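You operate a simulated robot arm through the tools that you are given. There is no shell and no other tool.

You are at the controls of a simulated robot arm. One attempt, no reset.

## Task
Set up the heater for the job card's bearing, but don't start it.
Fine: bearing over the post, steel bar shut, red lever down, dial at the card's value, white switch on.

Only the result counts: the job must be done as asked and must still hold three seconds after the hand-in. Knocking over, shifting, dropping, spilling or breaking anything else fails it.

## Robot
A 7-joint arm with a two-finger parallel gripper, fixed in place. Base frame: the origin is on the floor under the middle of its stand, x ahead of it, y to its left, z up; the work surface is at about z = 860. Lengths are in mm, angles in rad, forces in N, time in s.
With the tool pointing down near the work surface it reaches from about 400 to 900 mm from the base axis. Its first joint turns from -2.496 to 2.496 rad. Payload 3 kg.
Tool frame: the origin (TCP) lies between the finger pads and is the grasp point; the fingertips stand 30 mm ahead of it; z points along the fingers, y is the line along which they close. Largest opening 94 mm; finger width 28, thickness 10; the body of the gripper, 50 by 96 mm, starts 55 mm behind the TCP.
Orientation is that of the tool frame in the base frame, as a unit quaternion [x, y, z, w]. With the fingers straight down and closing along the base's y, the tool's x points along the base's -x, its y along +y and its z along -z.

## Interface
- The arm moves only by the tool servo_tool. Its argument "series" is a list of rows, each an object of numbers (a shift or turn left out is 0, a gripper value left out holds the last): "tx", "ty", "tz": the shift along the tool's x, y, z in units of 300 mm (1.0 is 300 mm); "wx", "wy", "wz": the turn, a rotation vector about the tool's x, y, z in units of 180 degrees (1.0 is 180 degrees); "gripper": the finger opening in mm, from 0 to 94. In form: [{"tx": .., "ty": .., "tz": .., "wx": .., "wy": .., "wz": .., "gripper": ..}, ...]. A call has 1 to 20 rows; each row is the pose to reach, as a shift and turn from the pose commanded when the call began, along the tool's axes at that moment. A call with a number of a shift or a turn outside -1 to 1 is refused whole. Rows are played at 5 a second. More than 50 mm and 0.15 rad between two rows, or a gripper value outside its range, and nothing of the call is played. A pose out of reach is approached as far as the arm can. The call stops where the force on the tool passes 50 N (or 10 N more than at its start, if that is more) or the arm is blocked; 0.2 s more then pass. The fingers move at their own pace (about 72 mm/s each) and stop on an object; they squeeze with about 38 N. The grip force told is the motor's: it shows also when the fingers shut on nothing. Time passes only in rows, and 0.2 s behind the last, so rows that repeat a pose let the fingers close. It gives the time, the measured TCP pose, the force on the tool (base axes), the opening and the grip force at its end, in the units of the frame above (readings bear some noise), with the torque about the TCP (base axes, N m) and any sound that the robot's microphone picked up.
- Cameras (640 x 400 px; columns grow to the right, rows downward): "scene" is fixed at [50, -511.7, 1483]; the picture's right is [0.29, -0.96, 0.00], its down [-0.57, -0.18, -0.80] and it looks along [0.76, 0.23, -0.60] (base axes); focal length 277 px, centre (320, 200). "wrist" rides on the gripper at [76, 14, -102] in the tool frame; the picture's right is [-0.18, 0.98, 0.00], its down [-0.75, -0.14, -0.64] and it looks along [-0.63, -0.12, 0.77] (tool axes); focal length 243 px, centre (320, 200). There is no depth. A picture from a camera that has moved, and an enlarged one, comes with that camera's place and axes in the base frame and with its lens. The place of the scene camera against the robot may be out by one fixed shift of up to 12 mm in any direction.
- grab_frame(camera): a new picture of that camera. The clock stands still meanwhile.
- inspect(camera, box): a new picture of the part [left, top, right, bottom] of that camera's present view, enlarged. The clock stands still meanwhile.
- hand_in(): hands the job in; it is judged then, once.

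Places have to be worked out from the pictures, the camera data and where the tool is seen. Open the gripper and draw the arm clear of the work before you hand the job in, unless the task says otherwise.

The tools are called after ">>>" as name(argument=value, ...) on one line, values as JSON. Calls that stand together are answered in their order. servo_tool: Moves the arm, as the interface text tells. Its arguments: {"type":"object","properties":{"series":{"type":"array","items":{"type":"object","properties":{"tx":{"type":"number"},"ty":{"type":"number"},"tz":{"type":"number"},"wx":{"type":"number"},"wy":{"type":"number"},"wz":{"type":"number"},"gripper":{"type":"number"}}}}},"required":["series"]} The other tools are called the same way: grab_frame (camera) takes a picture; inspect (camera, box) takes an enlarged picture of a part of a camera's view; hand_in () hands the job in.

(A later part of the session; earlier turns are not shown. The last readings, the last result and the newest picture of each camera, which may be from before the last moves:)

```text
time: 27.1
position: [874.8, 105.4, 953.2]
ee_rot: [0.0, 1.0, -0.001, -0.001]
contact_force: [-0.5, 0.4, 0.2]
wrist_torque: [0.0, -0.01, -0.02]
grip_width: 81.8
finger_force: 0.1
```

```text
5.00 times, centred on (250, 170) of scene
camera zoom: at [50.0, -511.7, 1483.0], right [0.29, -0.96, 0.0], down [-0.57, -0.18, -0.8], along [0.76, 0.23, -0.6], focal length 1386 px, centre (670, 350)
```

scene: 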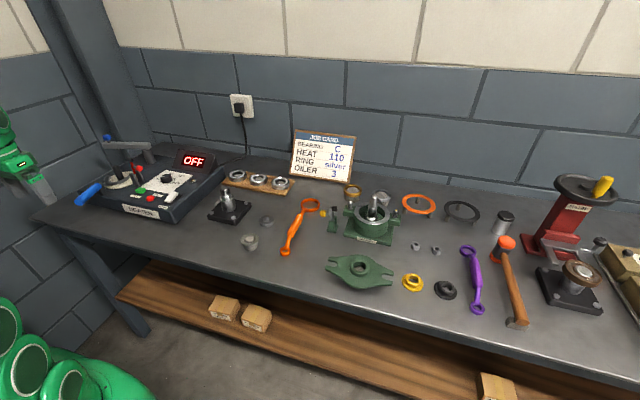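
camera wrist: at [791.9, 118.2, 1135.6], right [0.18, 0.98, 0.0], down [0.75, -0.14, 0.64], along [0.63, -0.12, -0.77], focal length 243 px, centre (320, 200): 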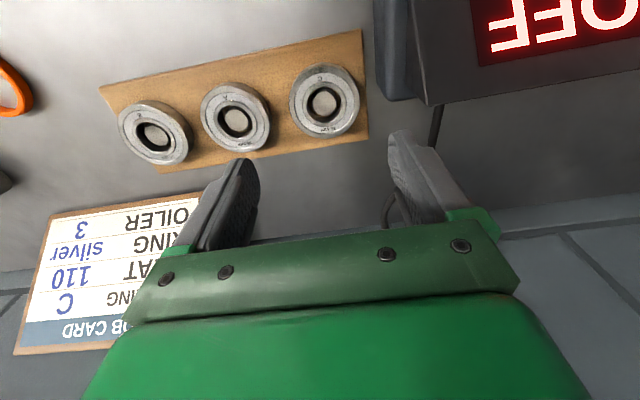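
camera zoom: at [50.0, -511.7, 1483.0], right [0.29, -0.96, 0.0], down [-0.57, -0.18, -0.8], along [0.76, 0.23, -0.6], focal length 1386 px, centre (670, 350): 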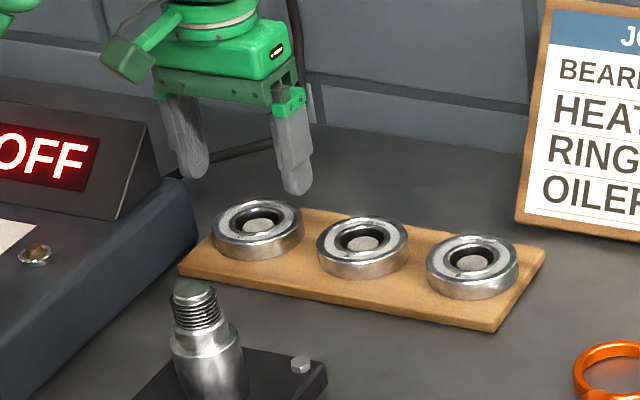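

The bearing is now centred under the gripper (within 1 mm), with its top at about z 884. I descend so the fingertips stop a few mm above the tray.

>>> servo_tool(series=[{"tz": 0.06}, {"tz": 0.11}, {"tz": 0.14}, {"tz": 0.163}, {"tz": 0.163}])

>>> inspect(camera="scene", box=[210, 140, 290, 200])

>>> grab_frame(camera="wrist")

```text
time: 27.9
position: [878.3, 106.0, 921.1]
ee_rot: [-0.001, 1.0, 0.0, 0.003]
contact_force: [-1.8, -0.9, 7.7]
wrist_torque: [0.43, 0.18, 0.09]
grip_width: 81.1
finger_force: 0.0
stopped in row 3: the force on the tool passed its limit at 64 N (the readings are from after the stop); the commanded pose is now the measured one
```

```text
6.67 times, centred on (250, 170) of scene
camera zoom: at [50.0, -511.7, 1483.0], right [0.29, -0.96, 0.0], down [-0.57, -0.18, -0.8], along [0.76, 0.23, -0.6], focal length 1848 px, centre (787, 400)
```

zoom: 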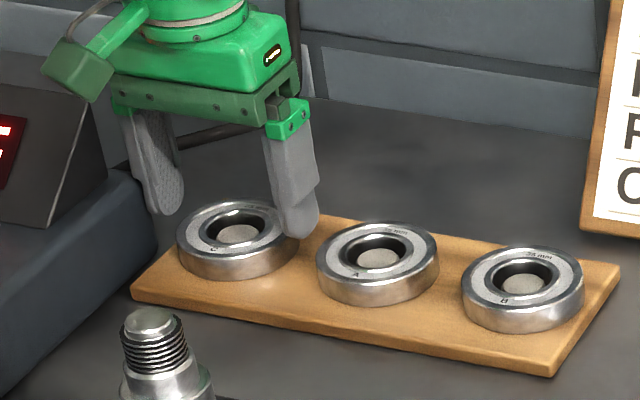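

```text
taken
camera wrist: at [800.0, 121.6, 1022.3], right [0.18, 0.98, 0.0], down [0.75, -0.14, 0.65], along [0.64, -0.12, -0.76], focal length 243 px, centre (320, 200)
```

wrist: 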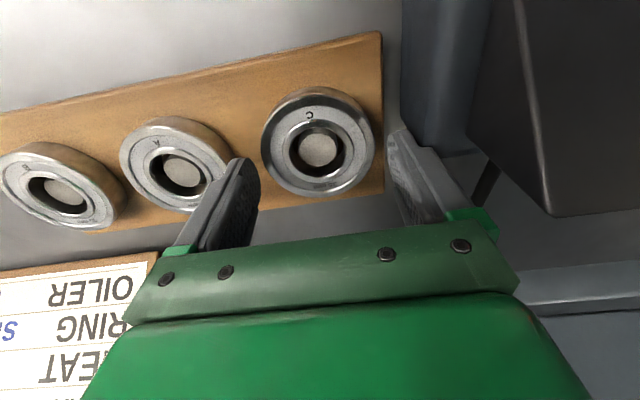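

The stop came from the +y finger meeting the heater box's side (its wall is only at y ≈ 162, torque points there), not from the bearing. I lift clear and will instead grip C with the fingers closing along x, away from the heater and the neighbouring bearing.

>>> servo_tool(series=[{"tz": -0.04, "tx": 0.0}, {"tz": -0.1, "tx": 0.007, "wy": 0.001}, {"tz": -0.18, "tx": 0.013, "wy": 0.0019}, {"tz": -0.21, "tx": 0.013, "wy": 0.0019}, {"tz": -0.21, "tx": 0.013, "wy": 0.0019}])

>>> inspect(camera="scene", box=[60, 110, 230, 225])

>>> grab_frame(camera="wrist")

>>> inspect(camera="scene", box=[200, 150, 310, 220])

```text
time: 29.1
position: [876.2, 106.0, 984.1]
ee_rot: [-0.001, 1.0, 0.0, -0.001]
contact_force: [-0.1, 0.1, -0.3]
wrist_torque: [-0.01, -0.01, -0.02]
grip_width: 82.2
finger_force: 0.1
```

```text
3.48 times, centred on (145, 168) of scene
camera zoom: at [50.0, -511.7, 1483.0], right [0.29, -0.96, 0.0], down [-0.57, -0.18, -0.8], along [0.76, 0.23, -0.6], focal length 964 px, centre (929, 313)
```

zoom: 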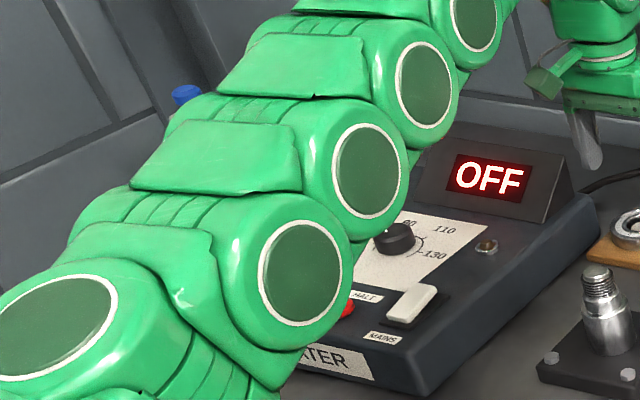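

```text
taken
camera wrist: at [798.9, 121.3, 1085.7], right [0.18, 0.98, 0.0], down [0.75, -0.14, 0.64], along [0.63, -0.12, -0.77], focal length 243 px, centre (320, 200)
```

wrist: 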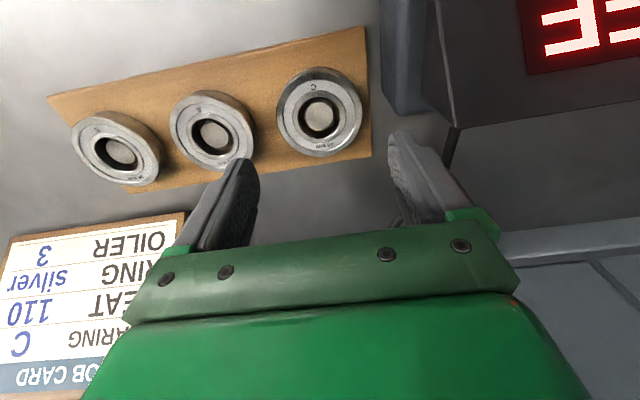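

```text
5.71 times, centred on (255, 185) of scene
camera zoom: at [50.0, -511.7, 1483.0], right [0.29, -0.96, 0.0], down [-0.57, -0.18, -0.8], along [0.76, 0.23, -0.6], focal length 1584 px, centre (691, 286)
```

zoom: 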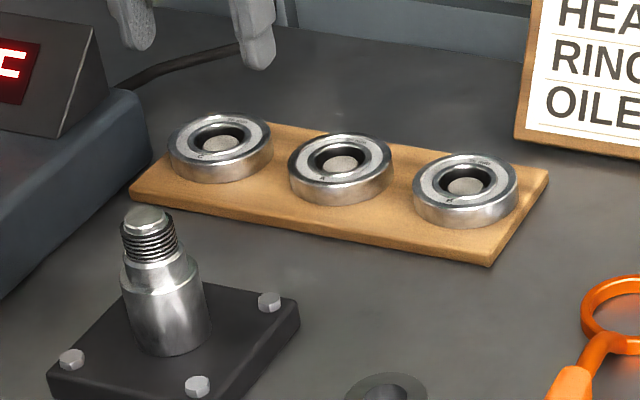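

Nothing has moved. I rotate the gripper 90° here, shifted 10 mm away from the display while turning, then recentre over C.

>>> servo_tool(series=[{"tx": 0.005, "ty": -0.033}, {"tx": 0.01, "ty": -0.033, "wz": -0.042}, {"tx": 0.01, "ty": -0.033, "wz": -0.084}, {"tx": 0.01, "ty": -0.033, "wz": -0.125}, {"tx": 0.01, "ty": -0.033, "wz": -0.167}, {"tx": 0.01, "ty": -0.033, "wz": -0.208}, {"tx": 0.01, "ty": -0.033, "wz": -0.25}, {"tx": 0.01, "ty": -0.033, "wz": -0.292}, {"tx": 0.01, "ty": -0.033, "wz": -0.333}, {"tx": 0.01, "ty": -0.033, "wz": -0.375}, {"tx": 0.01, "ty": -0.033, "wz": -0.417}, {"tx": 0.01, "ty": -0.033, "wz": -0.458}, {"tx": 0.01, "ty": -0.033, "wz": -0.5}, {"tx": 0.01, "ty": 0.0, "wz": -0.5}, {"tx": 0.01, "ty": 0.0, "wz": -0.5}])

>>> grab_frame(camera="wrist")

>>> inspect(camera="wrist", box=[250, 60, 410, 180])

```text
time: 32.3
position: [870.9, 106.4, 983.2]
ee_rot: [0.708, -0.706, 0.0, 0.001]
contact_force: [-0.9, -0.4, -0.5]
wrist_torque: [0.05, 0.03, -0.01]
grip_width: 82.0
finger_force: 0.1
```

```text
taken
camera wrist: at [856.3, 31.1, 1084.9], right [-0.98, 0.18, 0.0], down [0.14, 0.75, 0.64], along [0.12, 0.63, -0.77], focal length 243 px, centre (320, 200)
```

wrist: 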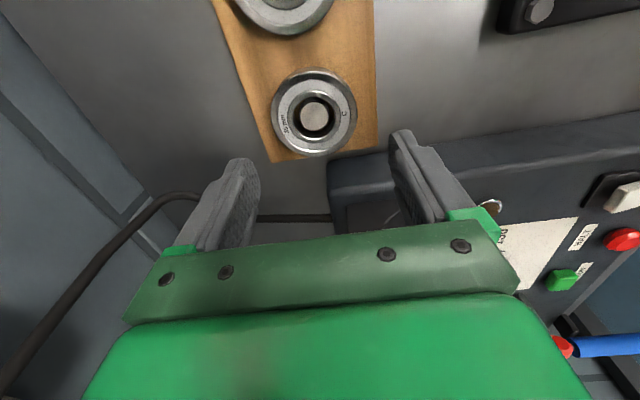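

```text
3.33 times, centred on (330, 120) of wrist
camera zoom: at [856.3, 31.1, 1084.9], right [-0.98, 0.18, 0.0], down [0.14, 0.75, 0.64], along [0.12, 0.63, -0.77], focal length 809 px, centre (287, 467)
```

zoom: 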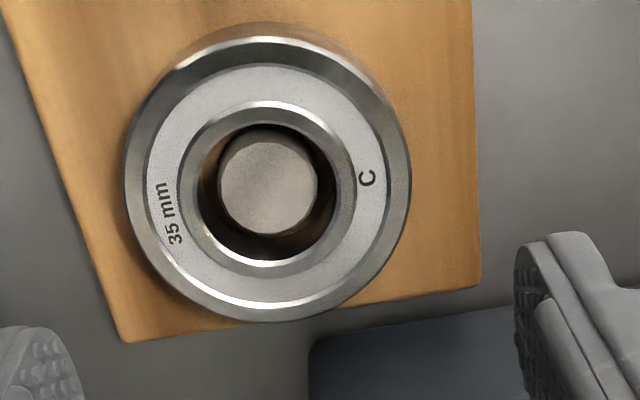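

In this orientation C is about 3–4 mm toward +x of the TCP. I shift, open to 94, and descend to just above the bearing to check finger clearances.

>>> servo_tool(series=[{"ty": -0.0117, "tz": 0.05, "gripper": 94}, {"ty": -0.0117, "tz": 0.1}, {"ty": -0.0117, "tz": 0.15}, {"ty": -0.0117, "tz": 0.15}])

>>> grab_frame(camera="wrist")

>>> inspect(camera="scene", box=[210, 140, 290, 200])

```text
time: 33.3
position: [874.0, 104.2, 938.9]
ee_rot: [0.708, -0.707, 0.0, -0.001]
contact_force: [-0.2, -0.7, 0.5]
wrist_torque: [-0.01, -0.02, 0.02]
grip_width: 94.1
finger_force: 0.1
```

```text
taken
camera wrist: at [858.8, 30.2, 1040.1], right [-0.98, 0.18, 0.0], down [0.14, 0.75, 0.64], along [0.12, 0.63, -0.77], focal length 243 px, centre (320, 200)
```

wrist: 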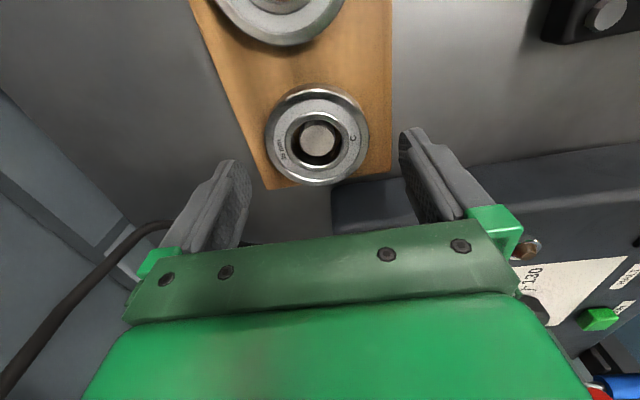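

```text
6.67 times, centred on (250, 170) of scene
camera zoom: at [50.0, -511.7, 1483.0], right [0.29, -0.96, 0.0], down [-0.57, -0.18, -0.8], along [0.76, 0.23, -0.6], focal length 1848 px, centre (787, 400)
```

zoom: 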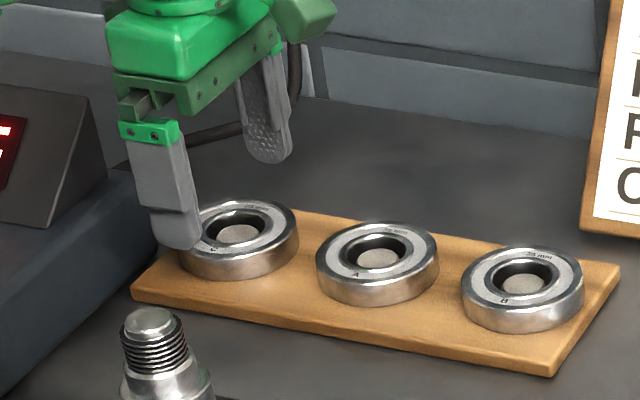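

C is centred between the fingers. I descend to TCP z ≈ 904 and close on it.

>>> servo_tool(series=[{"tz": 0.04}, {"tz": 0.08}, {"tz": 0.1}, {"tz": 0.115}, {"tz": 0.115}])

>>> inspect(camera="scene", box=[210, 140, 290, 200])

>>> grab_frame(camera="wrist")

```text
time: 34.5
position: [873.7, 104.9, 901.4]
ee_rot: [0.708, -0.707, 0.0, 0.0]
contact_force: [0.8, 0.2, 0.7]
wrist_torque: [0.01, 0.03, -0.01]
grip_width: 93.8
finger_force: 0.1
```

```text
6.67 times, centred on (250, 170) of scene
camera zoom: at [50.0, -511.7, 1483.0], right [0.29, -0.96, 0.0], down [-0.57, -0.18, -0.8], along [0.76, 0.23, -0.6], focal length 1848 px, centre (787, 400)
```

zoom: 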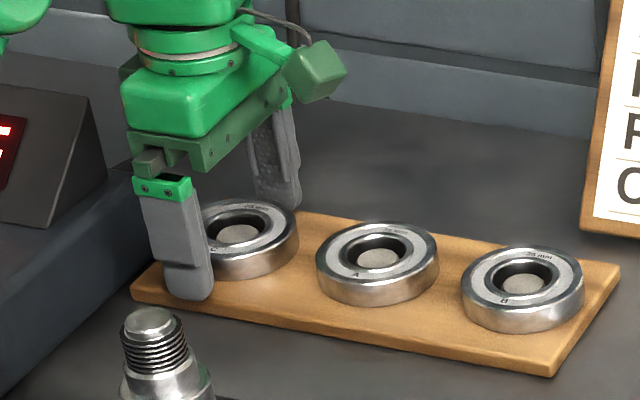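

```text
taken
camera wrist: at [858.7, 29.8, 1004.2], right [-0.98, 0.18, 0.0], down [0.14, 0.75, 0.64], along [0.12, 0.63, -0.77], focal length 243 px, centre (320, 200)
```

wrist: 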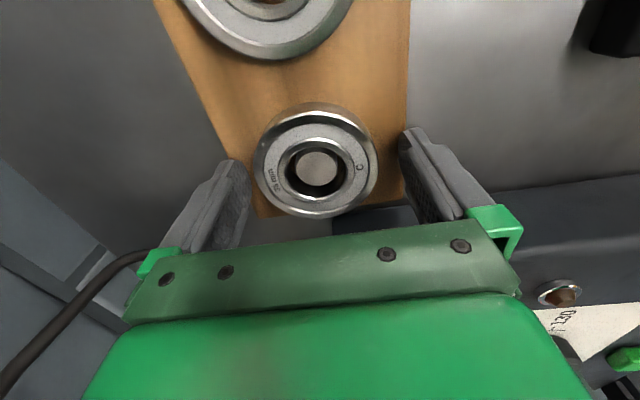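

Fingers straddle C without contact. I close the gripper.

>>> servo_tool(series=[{"gripper": 60}, {"gripper": 60}, {"gripper": 60}, {"gripper": 60}])

>>> inspect(camera="scene", box=[210, 140, 290, 200])

```text
time: 35.5
position: [873.2, 104.2, 902.6]
ee_rot: [0.707, -0.707, 0.0, 0.001]
contact_force: [1.0, 0.0, 2.2]
wrist_torque: [0.02, -0.23, -0.02]
grip_width: 71.0
finger_force: 37.7
```

```text
6.67 times, centred on (250, 170) of scene
camera zoom: at [50.0, -511.7, 1483.0], right [0.29, -0.96, 0.0], down [-0.57, -0.18, -0.8], along [0.76, 0.23, -0.6], focal length 1848 px, centre (787, 400)
```

zoom: 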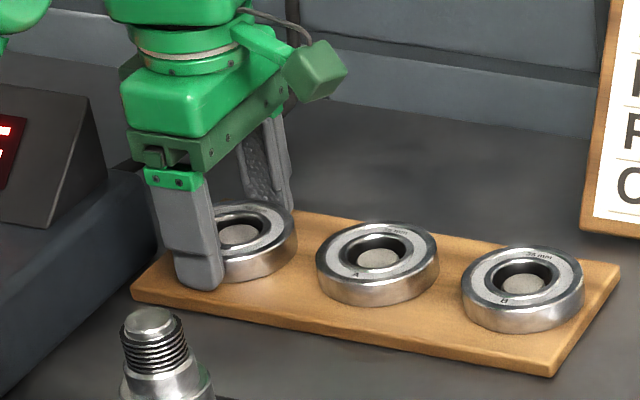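

Gripped at 71 mm with 38 N. I lift straight up off the peg and check the hold.

>>> servo_tool(series=[{"tz": -0.05}, {"tz": -0.11}, {"tz": -0.18}, {"tz": -0.25}, {"tz": -0.3}, {"tz": -0.3}])

>>> inspect(camera="scene", box=[200, 120, 310, 200])

>>> grab_frame(camera="wrist")

```text
time: 36.9
position: [873.5, 106.9, 992.2]
ee_rot: [0.708, -0.706, -0.001, 0.0]
contact_force: [0.4, 0.3, -3.2]
wrist_torque: [0.01, 0.0, -0.04]
grip_width: 71.2
finger_force: 38.0
```

```text
5.00 times, centred on (255, 160) of scene
camera zoom: at [50.0, -511.7, 1483.0], right [0.29, -0.96, 0.0], down [-0.57, -0.18, -0.8], along [0.76, 0.23, -0.6], focal length 1386 px, centre (645, 400)
```

zoom: 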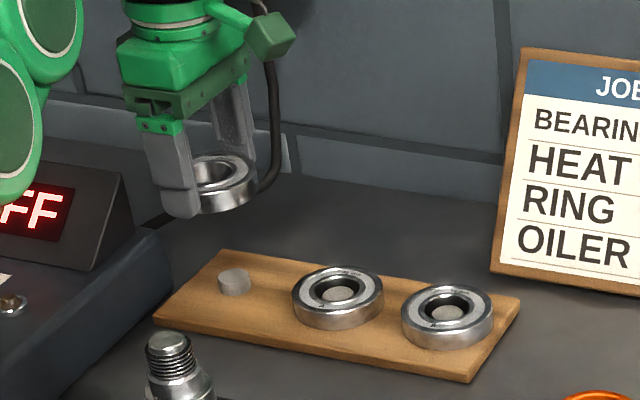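

```text
taken
camera wrist: at [859.2, 31.1, 1093.8], right [-0.98, 0.18, 0.0], down [0.14, 0.75, 0.64], along [0.12, 0.63, -0.77], focal length 243 px, centre (320, 200)
```

wrist: 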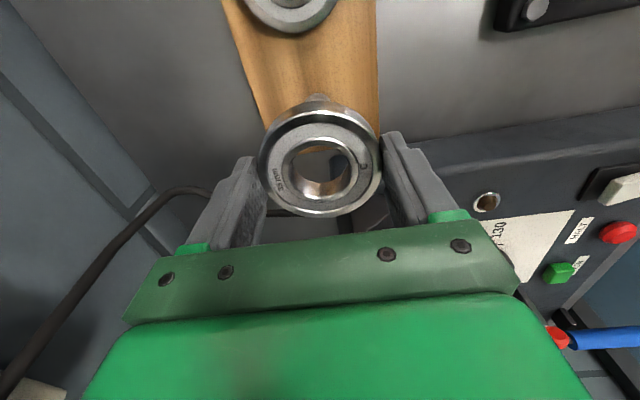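

C is off its peg and held level. I carry it up and back toward the heater, turning the gripper back to closing along y on the way.

>>> servo_tool(series=[{"ty": 0.08, "tz": -0.08}, {"ty": 0.16, "tz": -0.18}, {"ty": 0.24, "tz": -0.28}, {"ty": 0.3, "tz": -0.38, "wz": 0.042}, {"ty": 0.35, "tx": -0.06, "tz": -0.427, "wz": 0.084}, {"ty": 0.39, "tx": -0.12, "tz": -0.427, "wz": 0.125}, {"ty": 0.43, "tx": -0.18, "tz": -0.427, "wz": 0.167}, {"ty": 0.46, "tx": -0.24, "tz": -0.427, "wz": 0.208}, {"ty": 0.49, "tx": -0.3, "tz": -0.427, "wz": 0.25}, {"ty": 0.51, "tx": -0.36, "tz": -0.427, "wz": 0.292}, {"ty": 0.53, "tx": -0.41, "tz": -0.427, "wz": 0.333}, {"ty": 0.55, "tx": -0.46, "tz": -0.427, "wz": 0.375}, {"ty": 0.565, "tx": -0.49, "tz": -0.427, "wz": 0.417}, {"ty": 0.577, "tx": -0.51, "tz": -0.427, "wz": 0.458}, {"ty": 0.577, "tx": -0.51, "tz": -0.427, "wz": 0.5}, {"ty": 0.577, "tx": -0.51, "tz": -0.427, "wz": 0.5}])

>>> grab_frame(camera="wrist")

>>> grab_frame(camera="scene")

```text
time: 40.3
position: [699.0, 259.6, 1119.8]
ee_rot: [0.0, 1.0, 0.0, -0.001]
contact_force: [0.0, 0.7, -2.4]
wrist_torque: [0.0, -0.03, 0.0]
grip_width: 71.0
finger_force: 37.5
```

```text
taken
camera wrist: at [622.7, 275.1, 1222.2], right [0.18, 0.98, 0.0], down [0.75, -0.14, 0.64], along [0.63, -0.12, -0.77], focal length 243 px, centre (320, 200)
```

wrist: 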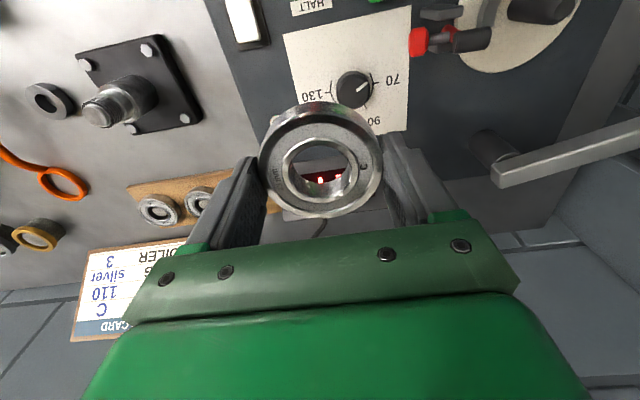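

```text
taken
```

scene: 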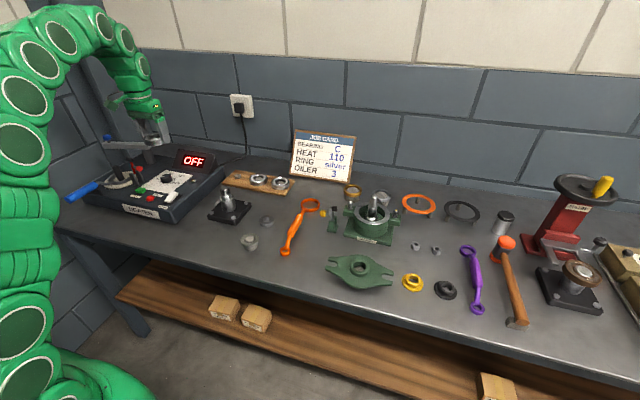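

I have a good view of the pillar and bar end here; I enlarge it to locate them.

>>> inspect(camera="wrist", box=[400, 0, 640, 200])

>>> inspect(camera="wrist", box=[240, 80, 400, 230])

```text
2.00 times, centred on (520, 100) of wrist
camera zoom: at [622.7, 275.1, 1222.2], right [0.18, 0.98, 0.0], down [0.75, -0.14, 0.64], along [0.63, -0.12, -0.77], focal length 485 px, centre (-80, 400)
```

zoom: 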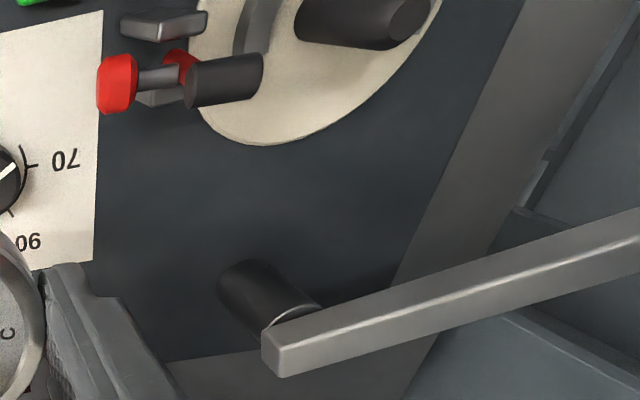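

```text
2.67 times, centred on (320, 155) of wrist
camera zoom: at [622.7, 275.1, 1222.2], right [0.18, 0.98, 0.0], down [0.75, -0.14, 0.64], along [0.63, -0.12, -0.77], focal length 647 px, centre (320, 320)
```

zoom: 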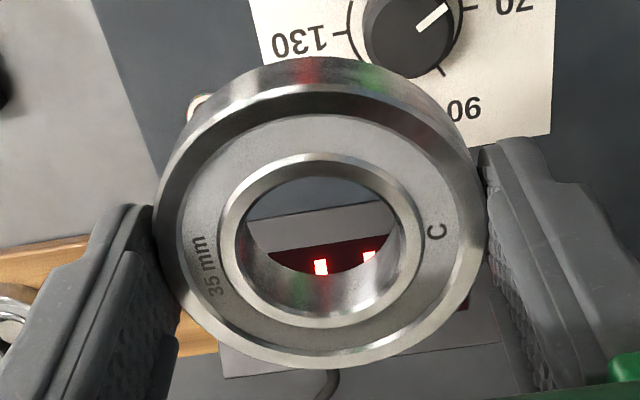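

The pillar is at about (810, 465) and the knob should end right over the post at (667, 465) when shut. I move the bearing to a high position above the post and compare.

>>> servo_tool(series=[{"tx": 0.02, "ty": 0.13}, {"tx": 0.04, "ty": 0.27}, {"tx": 0.06, "ty": 0.41}, {"tx": 0.085, "ty": 0.55}, {"tx": 0.107, "ty": 0.683}, {"tx": 0.107, "ty": 0.683, "tz": 0.1}, {"tx": 0.107, "ty": 0.683, "tz": 0.18}, {"tx": 0.107, "ty": 0.683, "tz": 0.18}])

>>> grab_frame(camera="wrist")

>>> inspect(camera="wrist", box=[240, 60, 400, 220])

>>> inspect(camera="scene", box=[60, 110, 190, 200])

```text
time: 42.1
position: [667.6, 465.2, 1067.6]
ee_rot: [-0.001, 1.0, 0.0, 0.0]
contact_force: [0.6, 0.2, -3.2]
wrist_torque: [0.02, -0.01, -0.03]
grip_width: 71.0
finger_force: 37.7
```

```text
taken
camera wrist: at [591.0, 479.8, 1169.0], right [0.18, 0.98, 0.0], down [0.75, -0.14, 0.64], along [0.63, -0.12, -0.77], focal length 243 px, centre (320, 200)
```

wrist: 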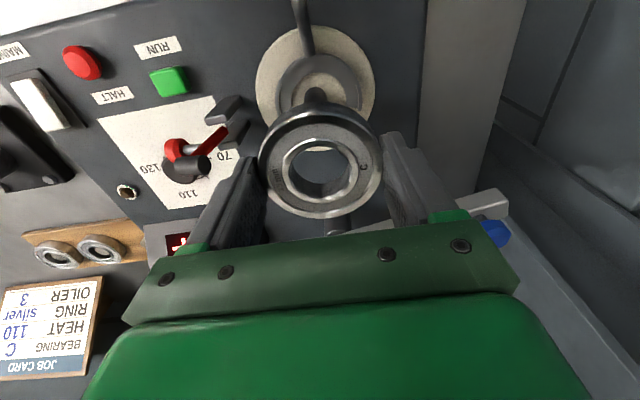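

```text
2.50 times, centred on (320, 140) of wrist
camera zoom: at [591.0, 479.8, 1169.0], right [0.18, 0.98, 0.0], down [0.75, -0.14, 0.64], along [0.63, -0.12, -0.77], focal length 606 px, centre (320, 350)
```

zoom: 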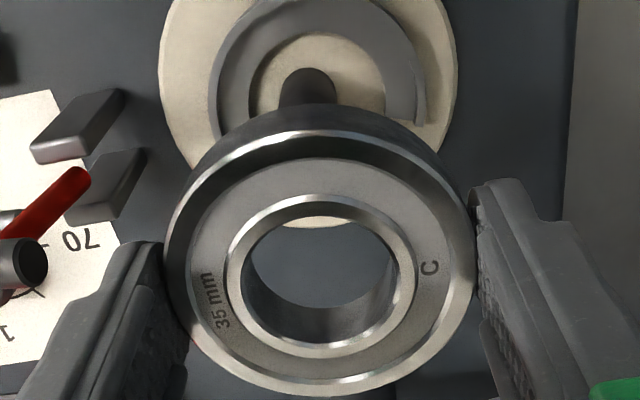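

```text
4.44 times, centred on (125, 155) of scene
camera zoom: at [50.0, -511.7, 1483.0], right [0.29, -0.96, 0.0], down [-0.57, -0.18, -0.8], along [0.76, 0.23, -0.6], focal length 1232 px, centre (1187, 400)
```

zoom: 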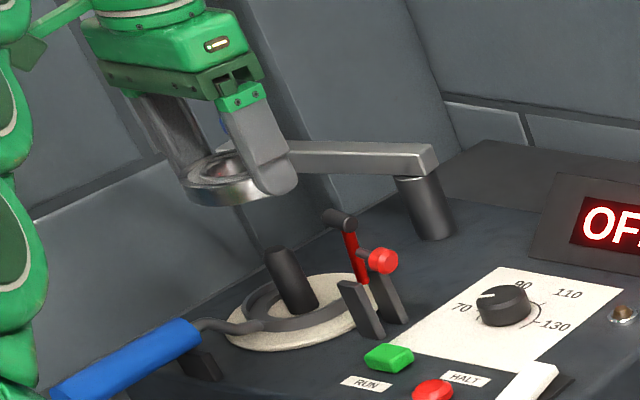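

I enlarge the post base and disc in this view to measure the bearing-to-post offset.

>>> inspect(camera="wrist", box=[275, 50, 365, 120])

```text
5.71 times, centred on (320, 85) of wrist
camera zoom: at [591.0, 479.8, 1169.0], right [0.18, 0.98, 0.0], down [0.75, -0.14, 0.64], along [0.63, -0.12, -0.77], focal length 1386 px, centre (320, 857)
```

zoom: 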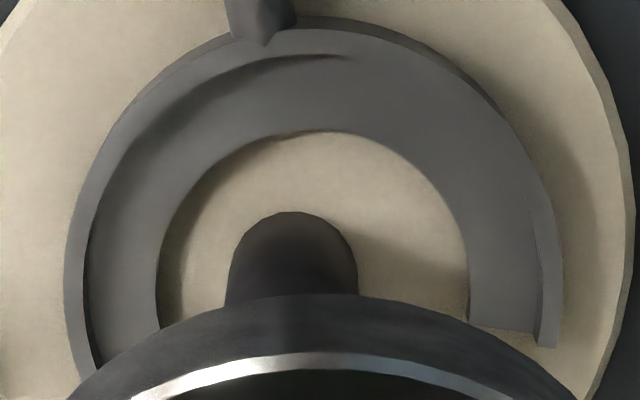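

The post centre is about (+4, −5.5) mm from the bearing's centre, measured in the same picture. I shift by that amount and descend to just above the post top.

>>> servo_tool(series=[{"tx": -0.0125, "ty": -0.018, "tz": 0.0}, {"tx": -0.0125, "ty": -0.018, "tz": 0.08}, {"tx": -0.0125, "ty": -0.018, "tz": 0.16}, {"tx": -0.0125, "ty": -0.018, "tz": 0.16}])

>>> inspect(camera="wrist", box=[240, 60, 400, 220])

>>> inspect(camera="scene", box=[80, 130, 160, 190])

```text
time: 43.1
position: [672.2, 458.3, 1020.0]
ee_rot: [-0.001, 1.0, 0.0, 0.0]
contact_force: [0.6, -0.1, -3.0]
wrist_torque: [-0.03, -0.03, -0.03]
grip_width: 71.4
finger_force: 38.1
```

```text
2.50 times, centred on (320, 140) of wrist
camera zoom: at [594.9, 474.0, 1120.8], right [0.18, 0.98, 0.0], down [0.75, -0.14, 0.64], along [0.63, -0.12, -0.77], focal length 606 px, centre (320, 350)
```

zoom: 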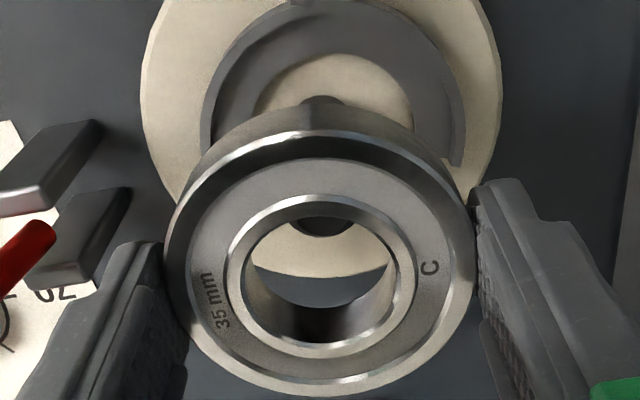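

```text
6.67 times, centred on (120, 160) of scene
camera zoom: at [50.0, -511.7, 1483.0], right [0.29, -0.96, 0.0], down [-0.57, -0.18, -0.8], along [0.76, 0.23, -0.6], focal length 1848 px, centre (1653, 467)
```

zoom: 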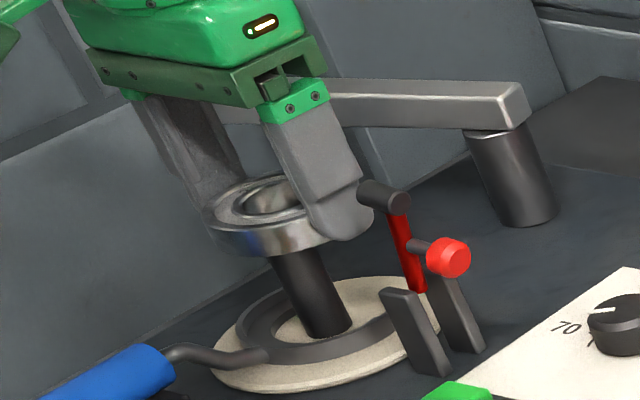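

Through the bore the post's top is seen where it should be for a concentric fit. I lower the bearing over the post in small steps.

>>> servo_tool(series=[{"tz": 0.03}, {"tz": 0.06}, {"tz": 0.09}, {"tz": 0.12}, {"tz": 0.15}, {"tz": 0.15}])

>>> inspect(camera="wrist", box=[240, 60, 400, 220])

>>> inspect(camera="scene", box=[80, 130, 160, 190])

```text
time: 44.5
position: [670.8, 457.6, 973.6]
ee_rot: [-0.001, 1.0, -0.001, 0.0]
contact_force: [0.5, -0.4, -2.3]
wrist_torque: [0.02, 0.02, -0.03]
grip_width: 71.4
finger_force: 38.1
```

```text
2.50 times, centred on (320, 140) of wrist
camera zoom: at [594.0, 473.6, 1075.3], right [0.18, 0.98, 0.0], down [0.75, -0.14, 0.64], along [0.63, -0.12, -0.77], focal length 606 px, centre (320, 350)
```

zoom: 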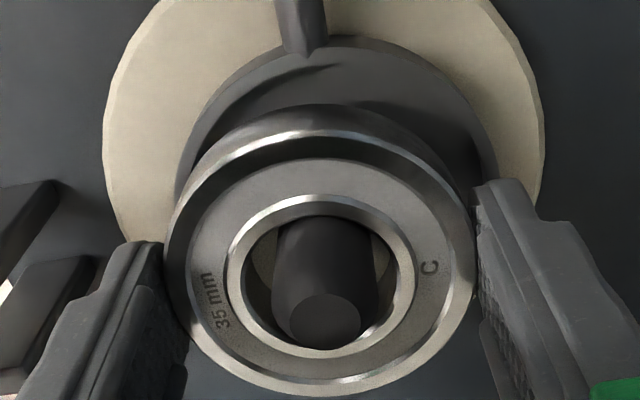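

```text
6.67 times, centred on (120, 160) of scene
camera zoom: at [50.0, -511.7, 1483.0], right [0.29, -0.96, 0.0], down [-0.57, -0.18, -0.8], along [0.76, 0.23, -0.6], focal length 1848 px, centre (1653, 467)
```

zoom: 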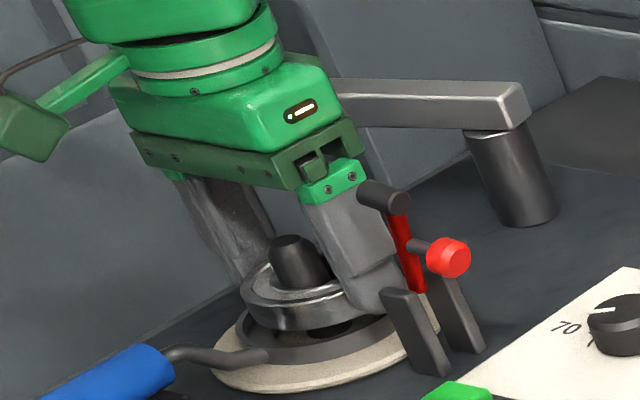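

The post passes cleanly through the bore. I lower the last millimetres gradually until the force shows the bearing is resting.

>>> servo_tool(series=[{"tz": 0.012}, {"tz": 0.022}, {"tz": 0.022}])

>>> inspect(camera="scene", box=[80, 140, 140, 190])

```text
time: 45.3
position: [671.4, 459.1, 967.7]
ee_rot: [0.0, 1.0, 0.0, 0.0]
contact_force: [-3.2, -0.5, 1.4]
wrist_torque: [-0.11, 0.05, -0.01]
grip_width: 71.2
finger_force: 38.1
```

```text
8.00 times, centred on (110, 165) of scene
camera zoom: at [50.0, -511.7, 1483.0], right [0.29, -0.96, 0.0], down [-0.57, -0.18, -0.8], along [0.76, 0.23, -0.6], focal length 2218 px, centre (2000, 480)
```

zoom: 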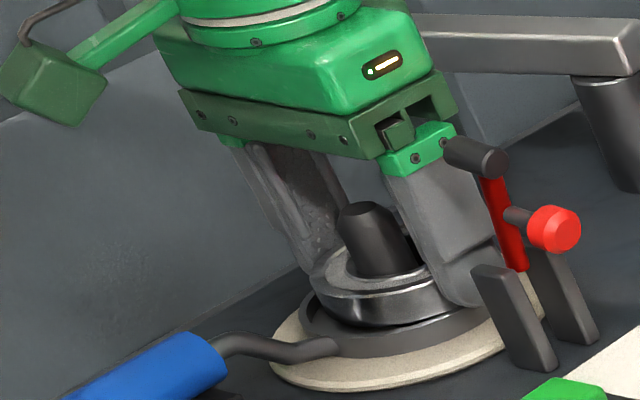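

The force changed sign, so the bearing is touching the fork (z ≈ 933 at its underside). The fork sits about 3 mm toward +y of the post, so I nudge the bearing 3 mm that way with light downward pressure to let it seat.

>>> servo_tool(series=[{"ty": 0.005, "tz": 0.0}, {"ty": 0.01, "tz": 0.002}, {"ty": 0.01, "tz": 0.006}, {"ty": 0.01, "tz": 0.01}, {"ty": 0.01, "tz": 0.01}])

>>> inspect(camera="wrist", box=[240, 60, 400, 220])

>>> inspect(camera="scene", box=[80, 140, 140, 190])

```text
time: 46.5
position: [671.4, 461.7, 966.5]
ee_rot: [-0.001, 1.0, 0.001, 0.001]
contact_force: [-1.2, -5.4, 30.6]
wrist_torque: [-1.38, 0.28, 0.13]
grip_width: 71.1
finger_force: 38.0
```

```text
2.50 times, centred on (320, 140) of wrist
camera zoom: at [594.4, 476.4, 1068.6], right [0.18, 0.98, 0.0], down [0.75, -0.14, 0.64], along [0.63, -0.12, -0.76], focal length 606 px, centre (320, 350)
```

zoom: 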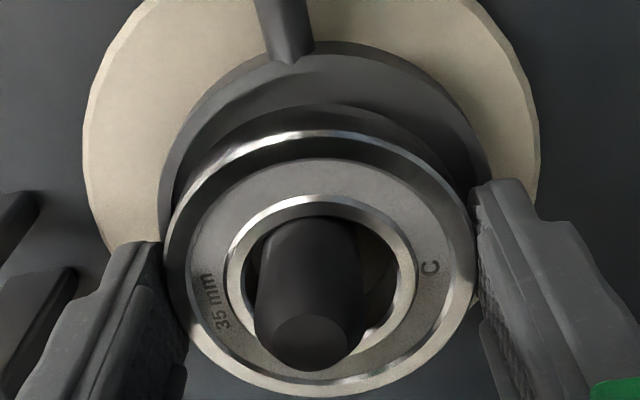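

```text
8.00 times, centred on (110, 165) of scene
camera zoom: at [50.0, -511.7, 1483.0], right [0.29, -0.96, 0.0], down [-0.57, -0.18, -0.8], along [0.76, 0.23, -0.6], focal length 2218 px, centre (2000, 480)
```

zoom: 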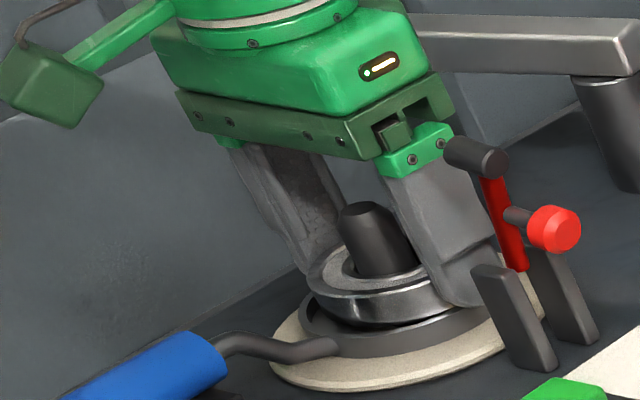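

The 30 N load acts at the −y fingertip, which is touching the fork's rim. I raise about 2.5 mm to unload it, then open the fingers so the bearing settles.

>>> servo_tool(series=[{"tz": -0.004}, {"tz": -0.009}, {"tz": -0.009}])

```text
time: 47.3
position: [671.8, 461.5, 966.7]
ee_rot: [-0.001, 1.0, -0.001, -0.001]
contact_force: [2.7, -1.7, 4.4]
wrist_torque: [0.15, -0.13, -0.02]
grip_width: 71.1
finger_force: 38.1
```

Still pressing with about 4 N; I raise another 1.5 mm and then open the fingers slightly to 80 mm.

>>> servo_tool(series=[{"tz": -0.005}, {"tz": -0.005}, {"tz": -0.005, "gripper": 76}, {"tz": -0.005, "gripper": 82}, {"tz": -0.005, "gripper": 82}])

>>> inspect(camera="wrist", box=[240, 60, 400, 220])

>>> inspect(camera="scene", box=[80, 140, 140, 190])

```text
time: 48.5
position: [672.7, 460.3, 970.1]
ee_rot: [-0.001, 1.0, 0.0, 0.0]
contact_force: [0.9, 0.7, -1.1]
wrist_torque: [-0.03, 0.01, 0.02]
grip_width: 82.0
finger_force: 0.1
```

```text
2.50 times, centred on (320, 140) of wrist
camera zoom: at [595.0, 476.7, 1070.9], right [0.18, 0.98, 0.0], down [0.75, -0.14, 0.64], along [0.63, -0.12, -0.77], focal length 606 px, centre (320, 350)
```

zoom: 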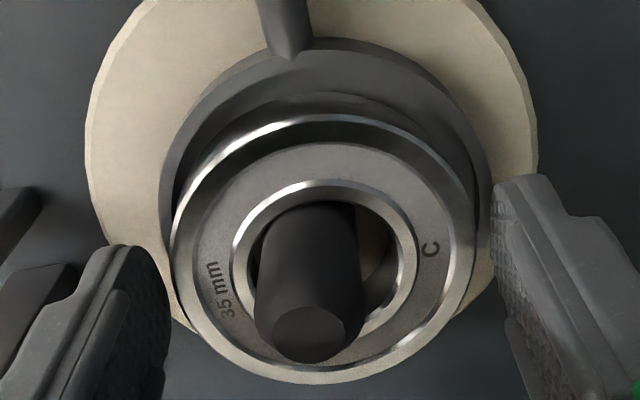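

```text
8.00 times, centred on (110, 165) of scene
camera zoom: at [50.0, -511.7, 1483.0], right [0.29, -0.96, 0.0], down [-0.57, -0.18, -0.8], along [0.76, 0.23, -0.6], focal length 2218 px, centre (2000, 480)
```

zoom: 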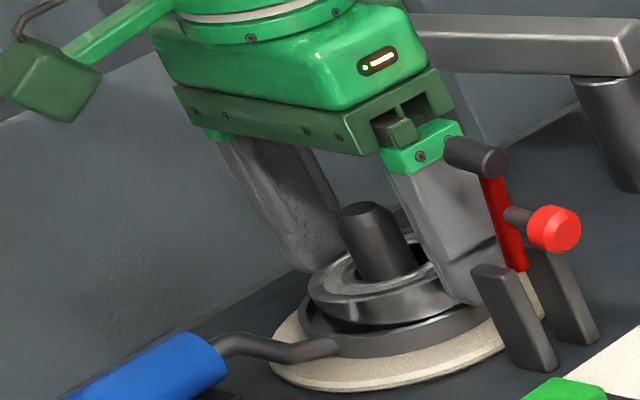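

The bearing has been released and settled over the post. I rise straight up and look at how it sits.

>>> servo_tool(series=[{"gripper": 86, "tz": -0.03}, {"tz": -0.1}, {"tz": -0.2}, {"tz": -0.3}, {"tz": -0.4}, {"tz": -0.4}])

>>> inspect(camera="wrist", box=[240, 30, 400, 150])

>>> inspect(camera="scene", box=[80, 140, 140, 190])

>>> grab_frame(camera="wrist")

```text
time: 49.9
position: [673.6, 462.0, 1086.0]
ee_rot: [-0.001, 1.0, 0.0, 0.0]
contact_force: [-0.1, 0.9, -0.2]
wrist_torque: [-0.01, 0.01, -0.01]
grip_width: 86.4
finger_force: 0.0
```

```text
3.33 times, centred on (320, 90) of wrist
camera zoom: at [596.3, 476.3, 1189.0], right [0.18, 0.98, 0.0], down [0.75, -0.14, 0.64], along [0.63, -0.12, -0.77], focal length 809 px, centre (320, 567)
```

zoom: 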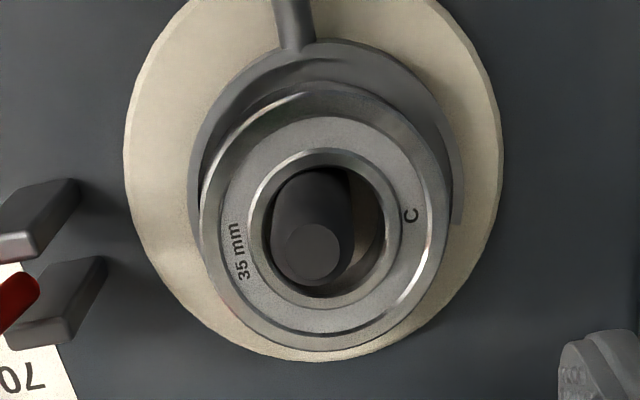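

```text
8.00 times, centred on (110, 165) of scene
camera zoom: at [50.0, -511.7, 1483.0], right [0.29, -0.96, 0.0], down [-0.57, -0.18, -0.8], along [0.76, 0.23, -0.6], focal length 2218 px, centre (2000, 480)
```

zoom: 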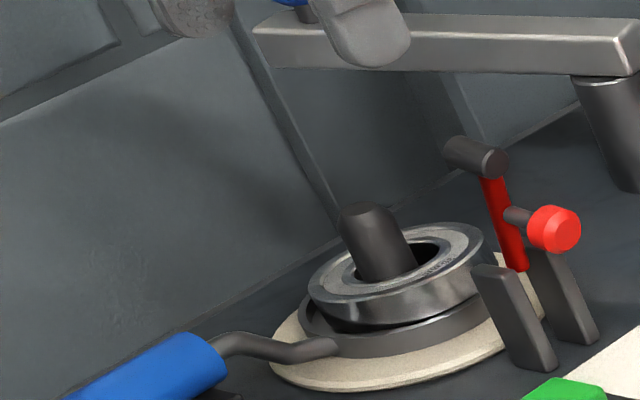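

```text
taken
camera wrist: at [596.3, 476.3, 1189.0], right [0.18, 0.98, 0.0], down [0.75, -0.14, 0.64], along [0.63, -0.12, -0.77], focal length 243 px, centre (320, 200)
```

wrist: 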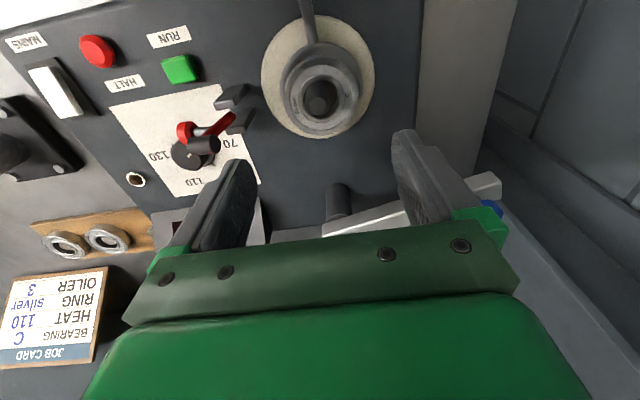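

The bearing is over the post but seems slightly tilted in the fork's shallow seat. I enlarge further to see which side is high.

>>> inspect(camera="scene", box=[100, 155, 135, 185])

>>> inspect(camera="wrist", box=[275, 35, 370, 145])

```text
13.33 times, centred on (118, 170) of scene
camera zoom: at [50.0, -511.7, 1483.0], right [0.29, -0.96, 0.0], down [-0.57, -0.18, -0.8], along [0.76, 0.23, -0.6], focal length 3696 px, centre (3020, 600)
```

zoom: 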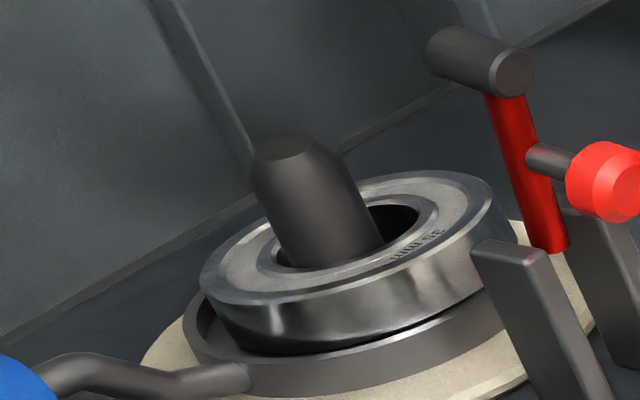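

```text
3.64 times, centred on (322, 90) of wrist
camera zoom: at [596.3, 476.3, 1189.0], right [0.18, 0.98, 0.0], down [0.75, -0.14, 0.64], along [0.63, -0.12, -0.77], focal length 882 px, centre (311, 600)
```

zoom: 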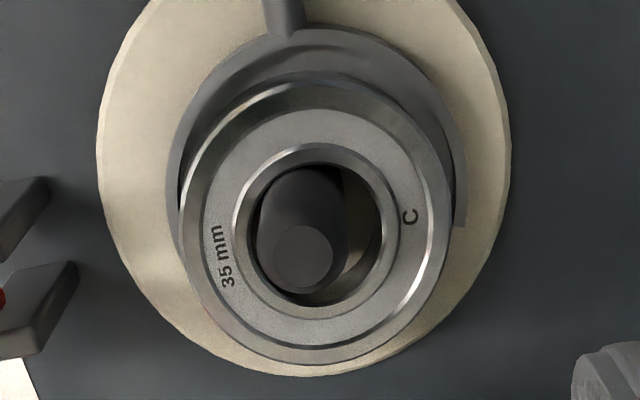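

The bearing's −y edge is resting on the fork's rim while its +y edge is down in the seat. I'll re-grip it higher up (so fingertips clear the rim), square it, and shift it a little toward +y so it drops into the seat.

>>> servo_tool(series=[{"tx": 0.005, "ty": 0.005, "tz": 0.1}, {"tx": 0.005, "ty": 0.005, "tz": 0.2}, {"tx": 0.005, "ty": 0.005, "tz": 0.3}, {"tx": 0.005, "ty": 0.005, "tz": 0.36}, {"tx": 0.005, "ty": 0.005, "tz": 0.377}, {"tx": 0.005, "ty": 0.005, "tz": 0.377}])

>>> inspect(camera="wrist", box=[240, 60, 400, 220])

>>> inspect(camera="scene", box=[90, 145, 140, 185])

```text
time: 51.3
position: [671.2, 464.0, 975.6]
ee_rot: [-0.001, 1.0, 0.0, 0.0]
contact_force: [-0.6, 0.3, 0.6]
wrist_torque: [0.02, 0.02, 0.0]
grip_width: 85.8
finger_force: 0.1
```

```text
2.50 times, centred on (320, 140) of wrist
camera zoom: at [593.9, 478.6, 1077.6], right [0.18, 0.98, 0.0], down [0.75, -0.14, 0.64], along [0.63, -0.12, -0.77], focal length 606 px, centre (320, 350)
```

zoom: 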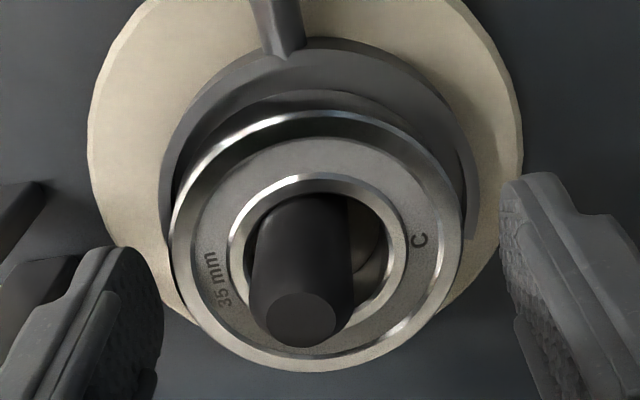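

```text
10.00 times, centred on (115, 165) of scene
camera zoom: at [50.0, -511.7, 1483.0], right [0.29, -0.96, 0.0], down [-0.57, -0.18, -0.8], along [0.76, 0.23, -0.6], focal length 2772 px, centre (2370, 550)
```

zoom: 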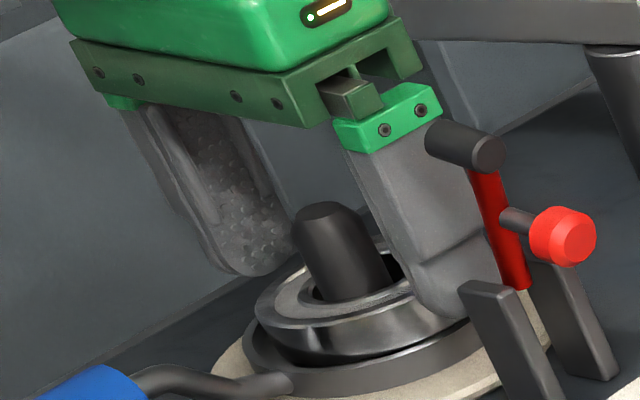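

>>> inspect(camera="wrist", box=[270, 65, 370, 135])

>>> inspect(camera="scene", box=[102, 160, 130, 182])

```text
5.71 times, centred on (320, 100) of wrist
camera zoom: at [593.9, 478.6, 1077.6], right [0.18, 0.98, 0.0], down [0.75, -0.14, 0.64], along [0.63, -0.12, -0.77], focal length 1386 px, centre (320, 771)
```

zoom: 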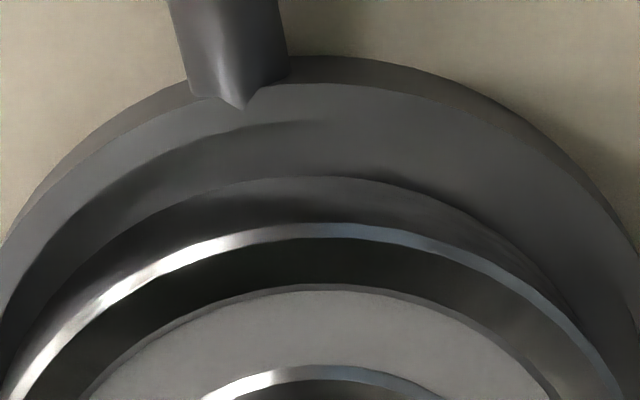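

```text
16.00 times, centred on (116, 171) of scene
camera zoom: at [50.0, -511.7, 1483.0], right [0.29, -0.96, 0.0], down [-0.57, -0.18, -0.8], along [0.76, 0.23, -0.6], focal length 4435 px, centre (3584, 664)
```

zoom: 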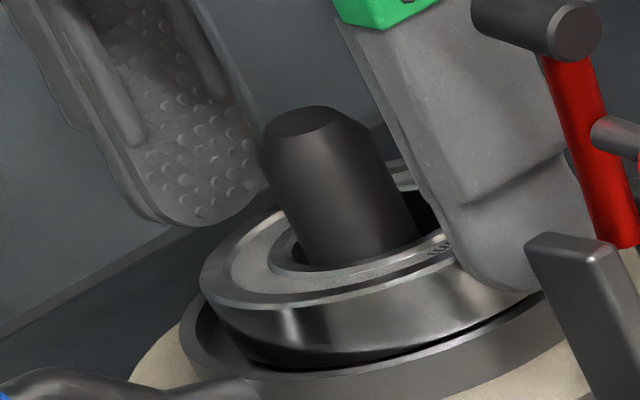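

I need the bearing's tilt more exactly, so I enlarge its top face in the wrist view.

>>> inspect(camera="wrist", box=[255, 95, 385, 215])

```text
3.33 times, centred on (320, 155) of wrist
camera zoom: at [593.9, 478.6, 1077.6], right [0.18, 0.98, 0.0], down [0.75, -0.14, 0.64], along [0.63, -0.12, -0.77], focal length 809 px, centre (320, 350)
```

zoom: 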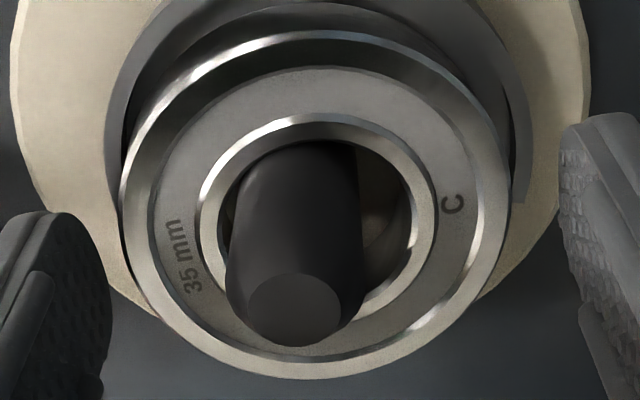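

The fork's seat centre lies almost exactly under the present TCP, while the tilted bearing's underside is about 2 mm too far toward −y. I lower 4.5 mm, close to square and centre the bearing, and check the force.

>>> servo_tool(series=[{"ty": -0.002, "tz": 0.008}, {"ty": -0.002, "tz": 0.015}, {"ty": -0.002, "tz": 0.015, "gripper": 60}, {"ty": -0.002, "tz": 0.015, "gripper": 60}, {"ty": -0.002, "tz": 0.015, "gripper": 60}])

>>> inspect(camera="wrist", box=[255, 85, 385, 215])

>>> inspect(camera="scene", box=[90, 145, 140, 185])

```text
time: 52.5
position: [670.3, 461.9, 971.8]
ee_rot: [0.0, 1.0, 0.001, 0.0]
contact_force: [1.2, 1.6, 1.4]
wrist_torque: [0.02, -0.07, 0.04]
grip_width: 71.5
finger_force: 37.8
```

```text
3.08 times, centred on (320, 150) of wrist
camera zoom: at [593.7, 477.6, 1073.7], right [0.18, 0.98, 0.0], down [0.75, -0.14, 0.64], along [0.63, -0.12, -0.77], focal length 746 px, centre (320, 354)
```

zoom: 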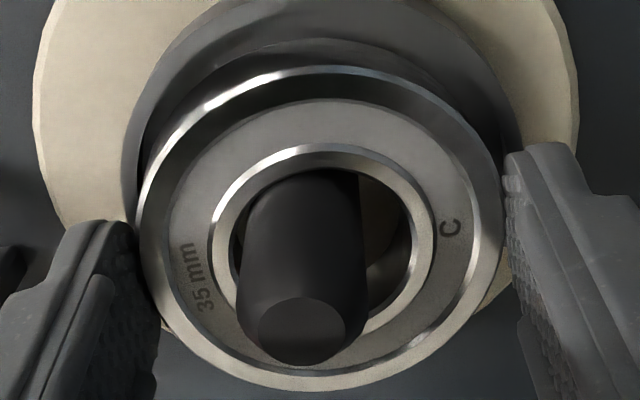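

```text
10.00 times, centred on (115, 165) of scene
camera zoom: at [50.0, -511.7, 1483.0], right [0.29, -0.96, 0.0], down [-0.57, -0.18, -0.8], along [0.76, 0.23, -0.6], focal length 2772 px, centre (2370, 550)
```

zoom: 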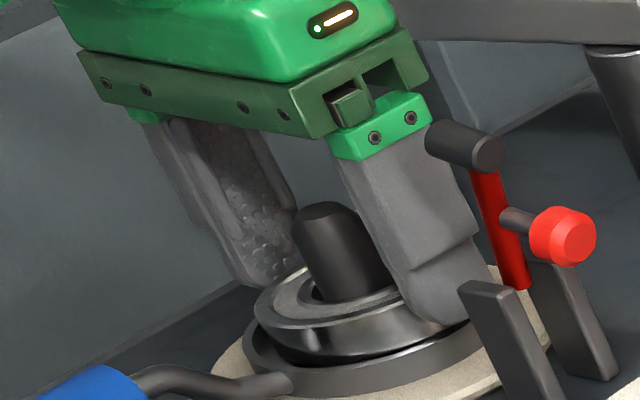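

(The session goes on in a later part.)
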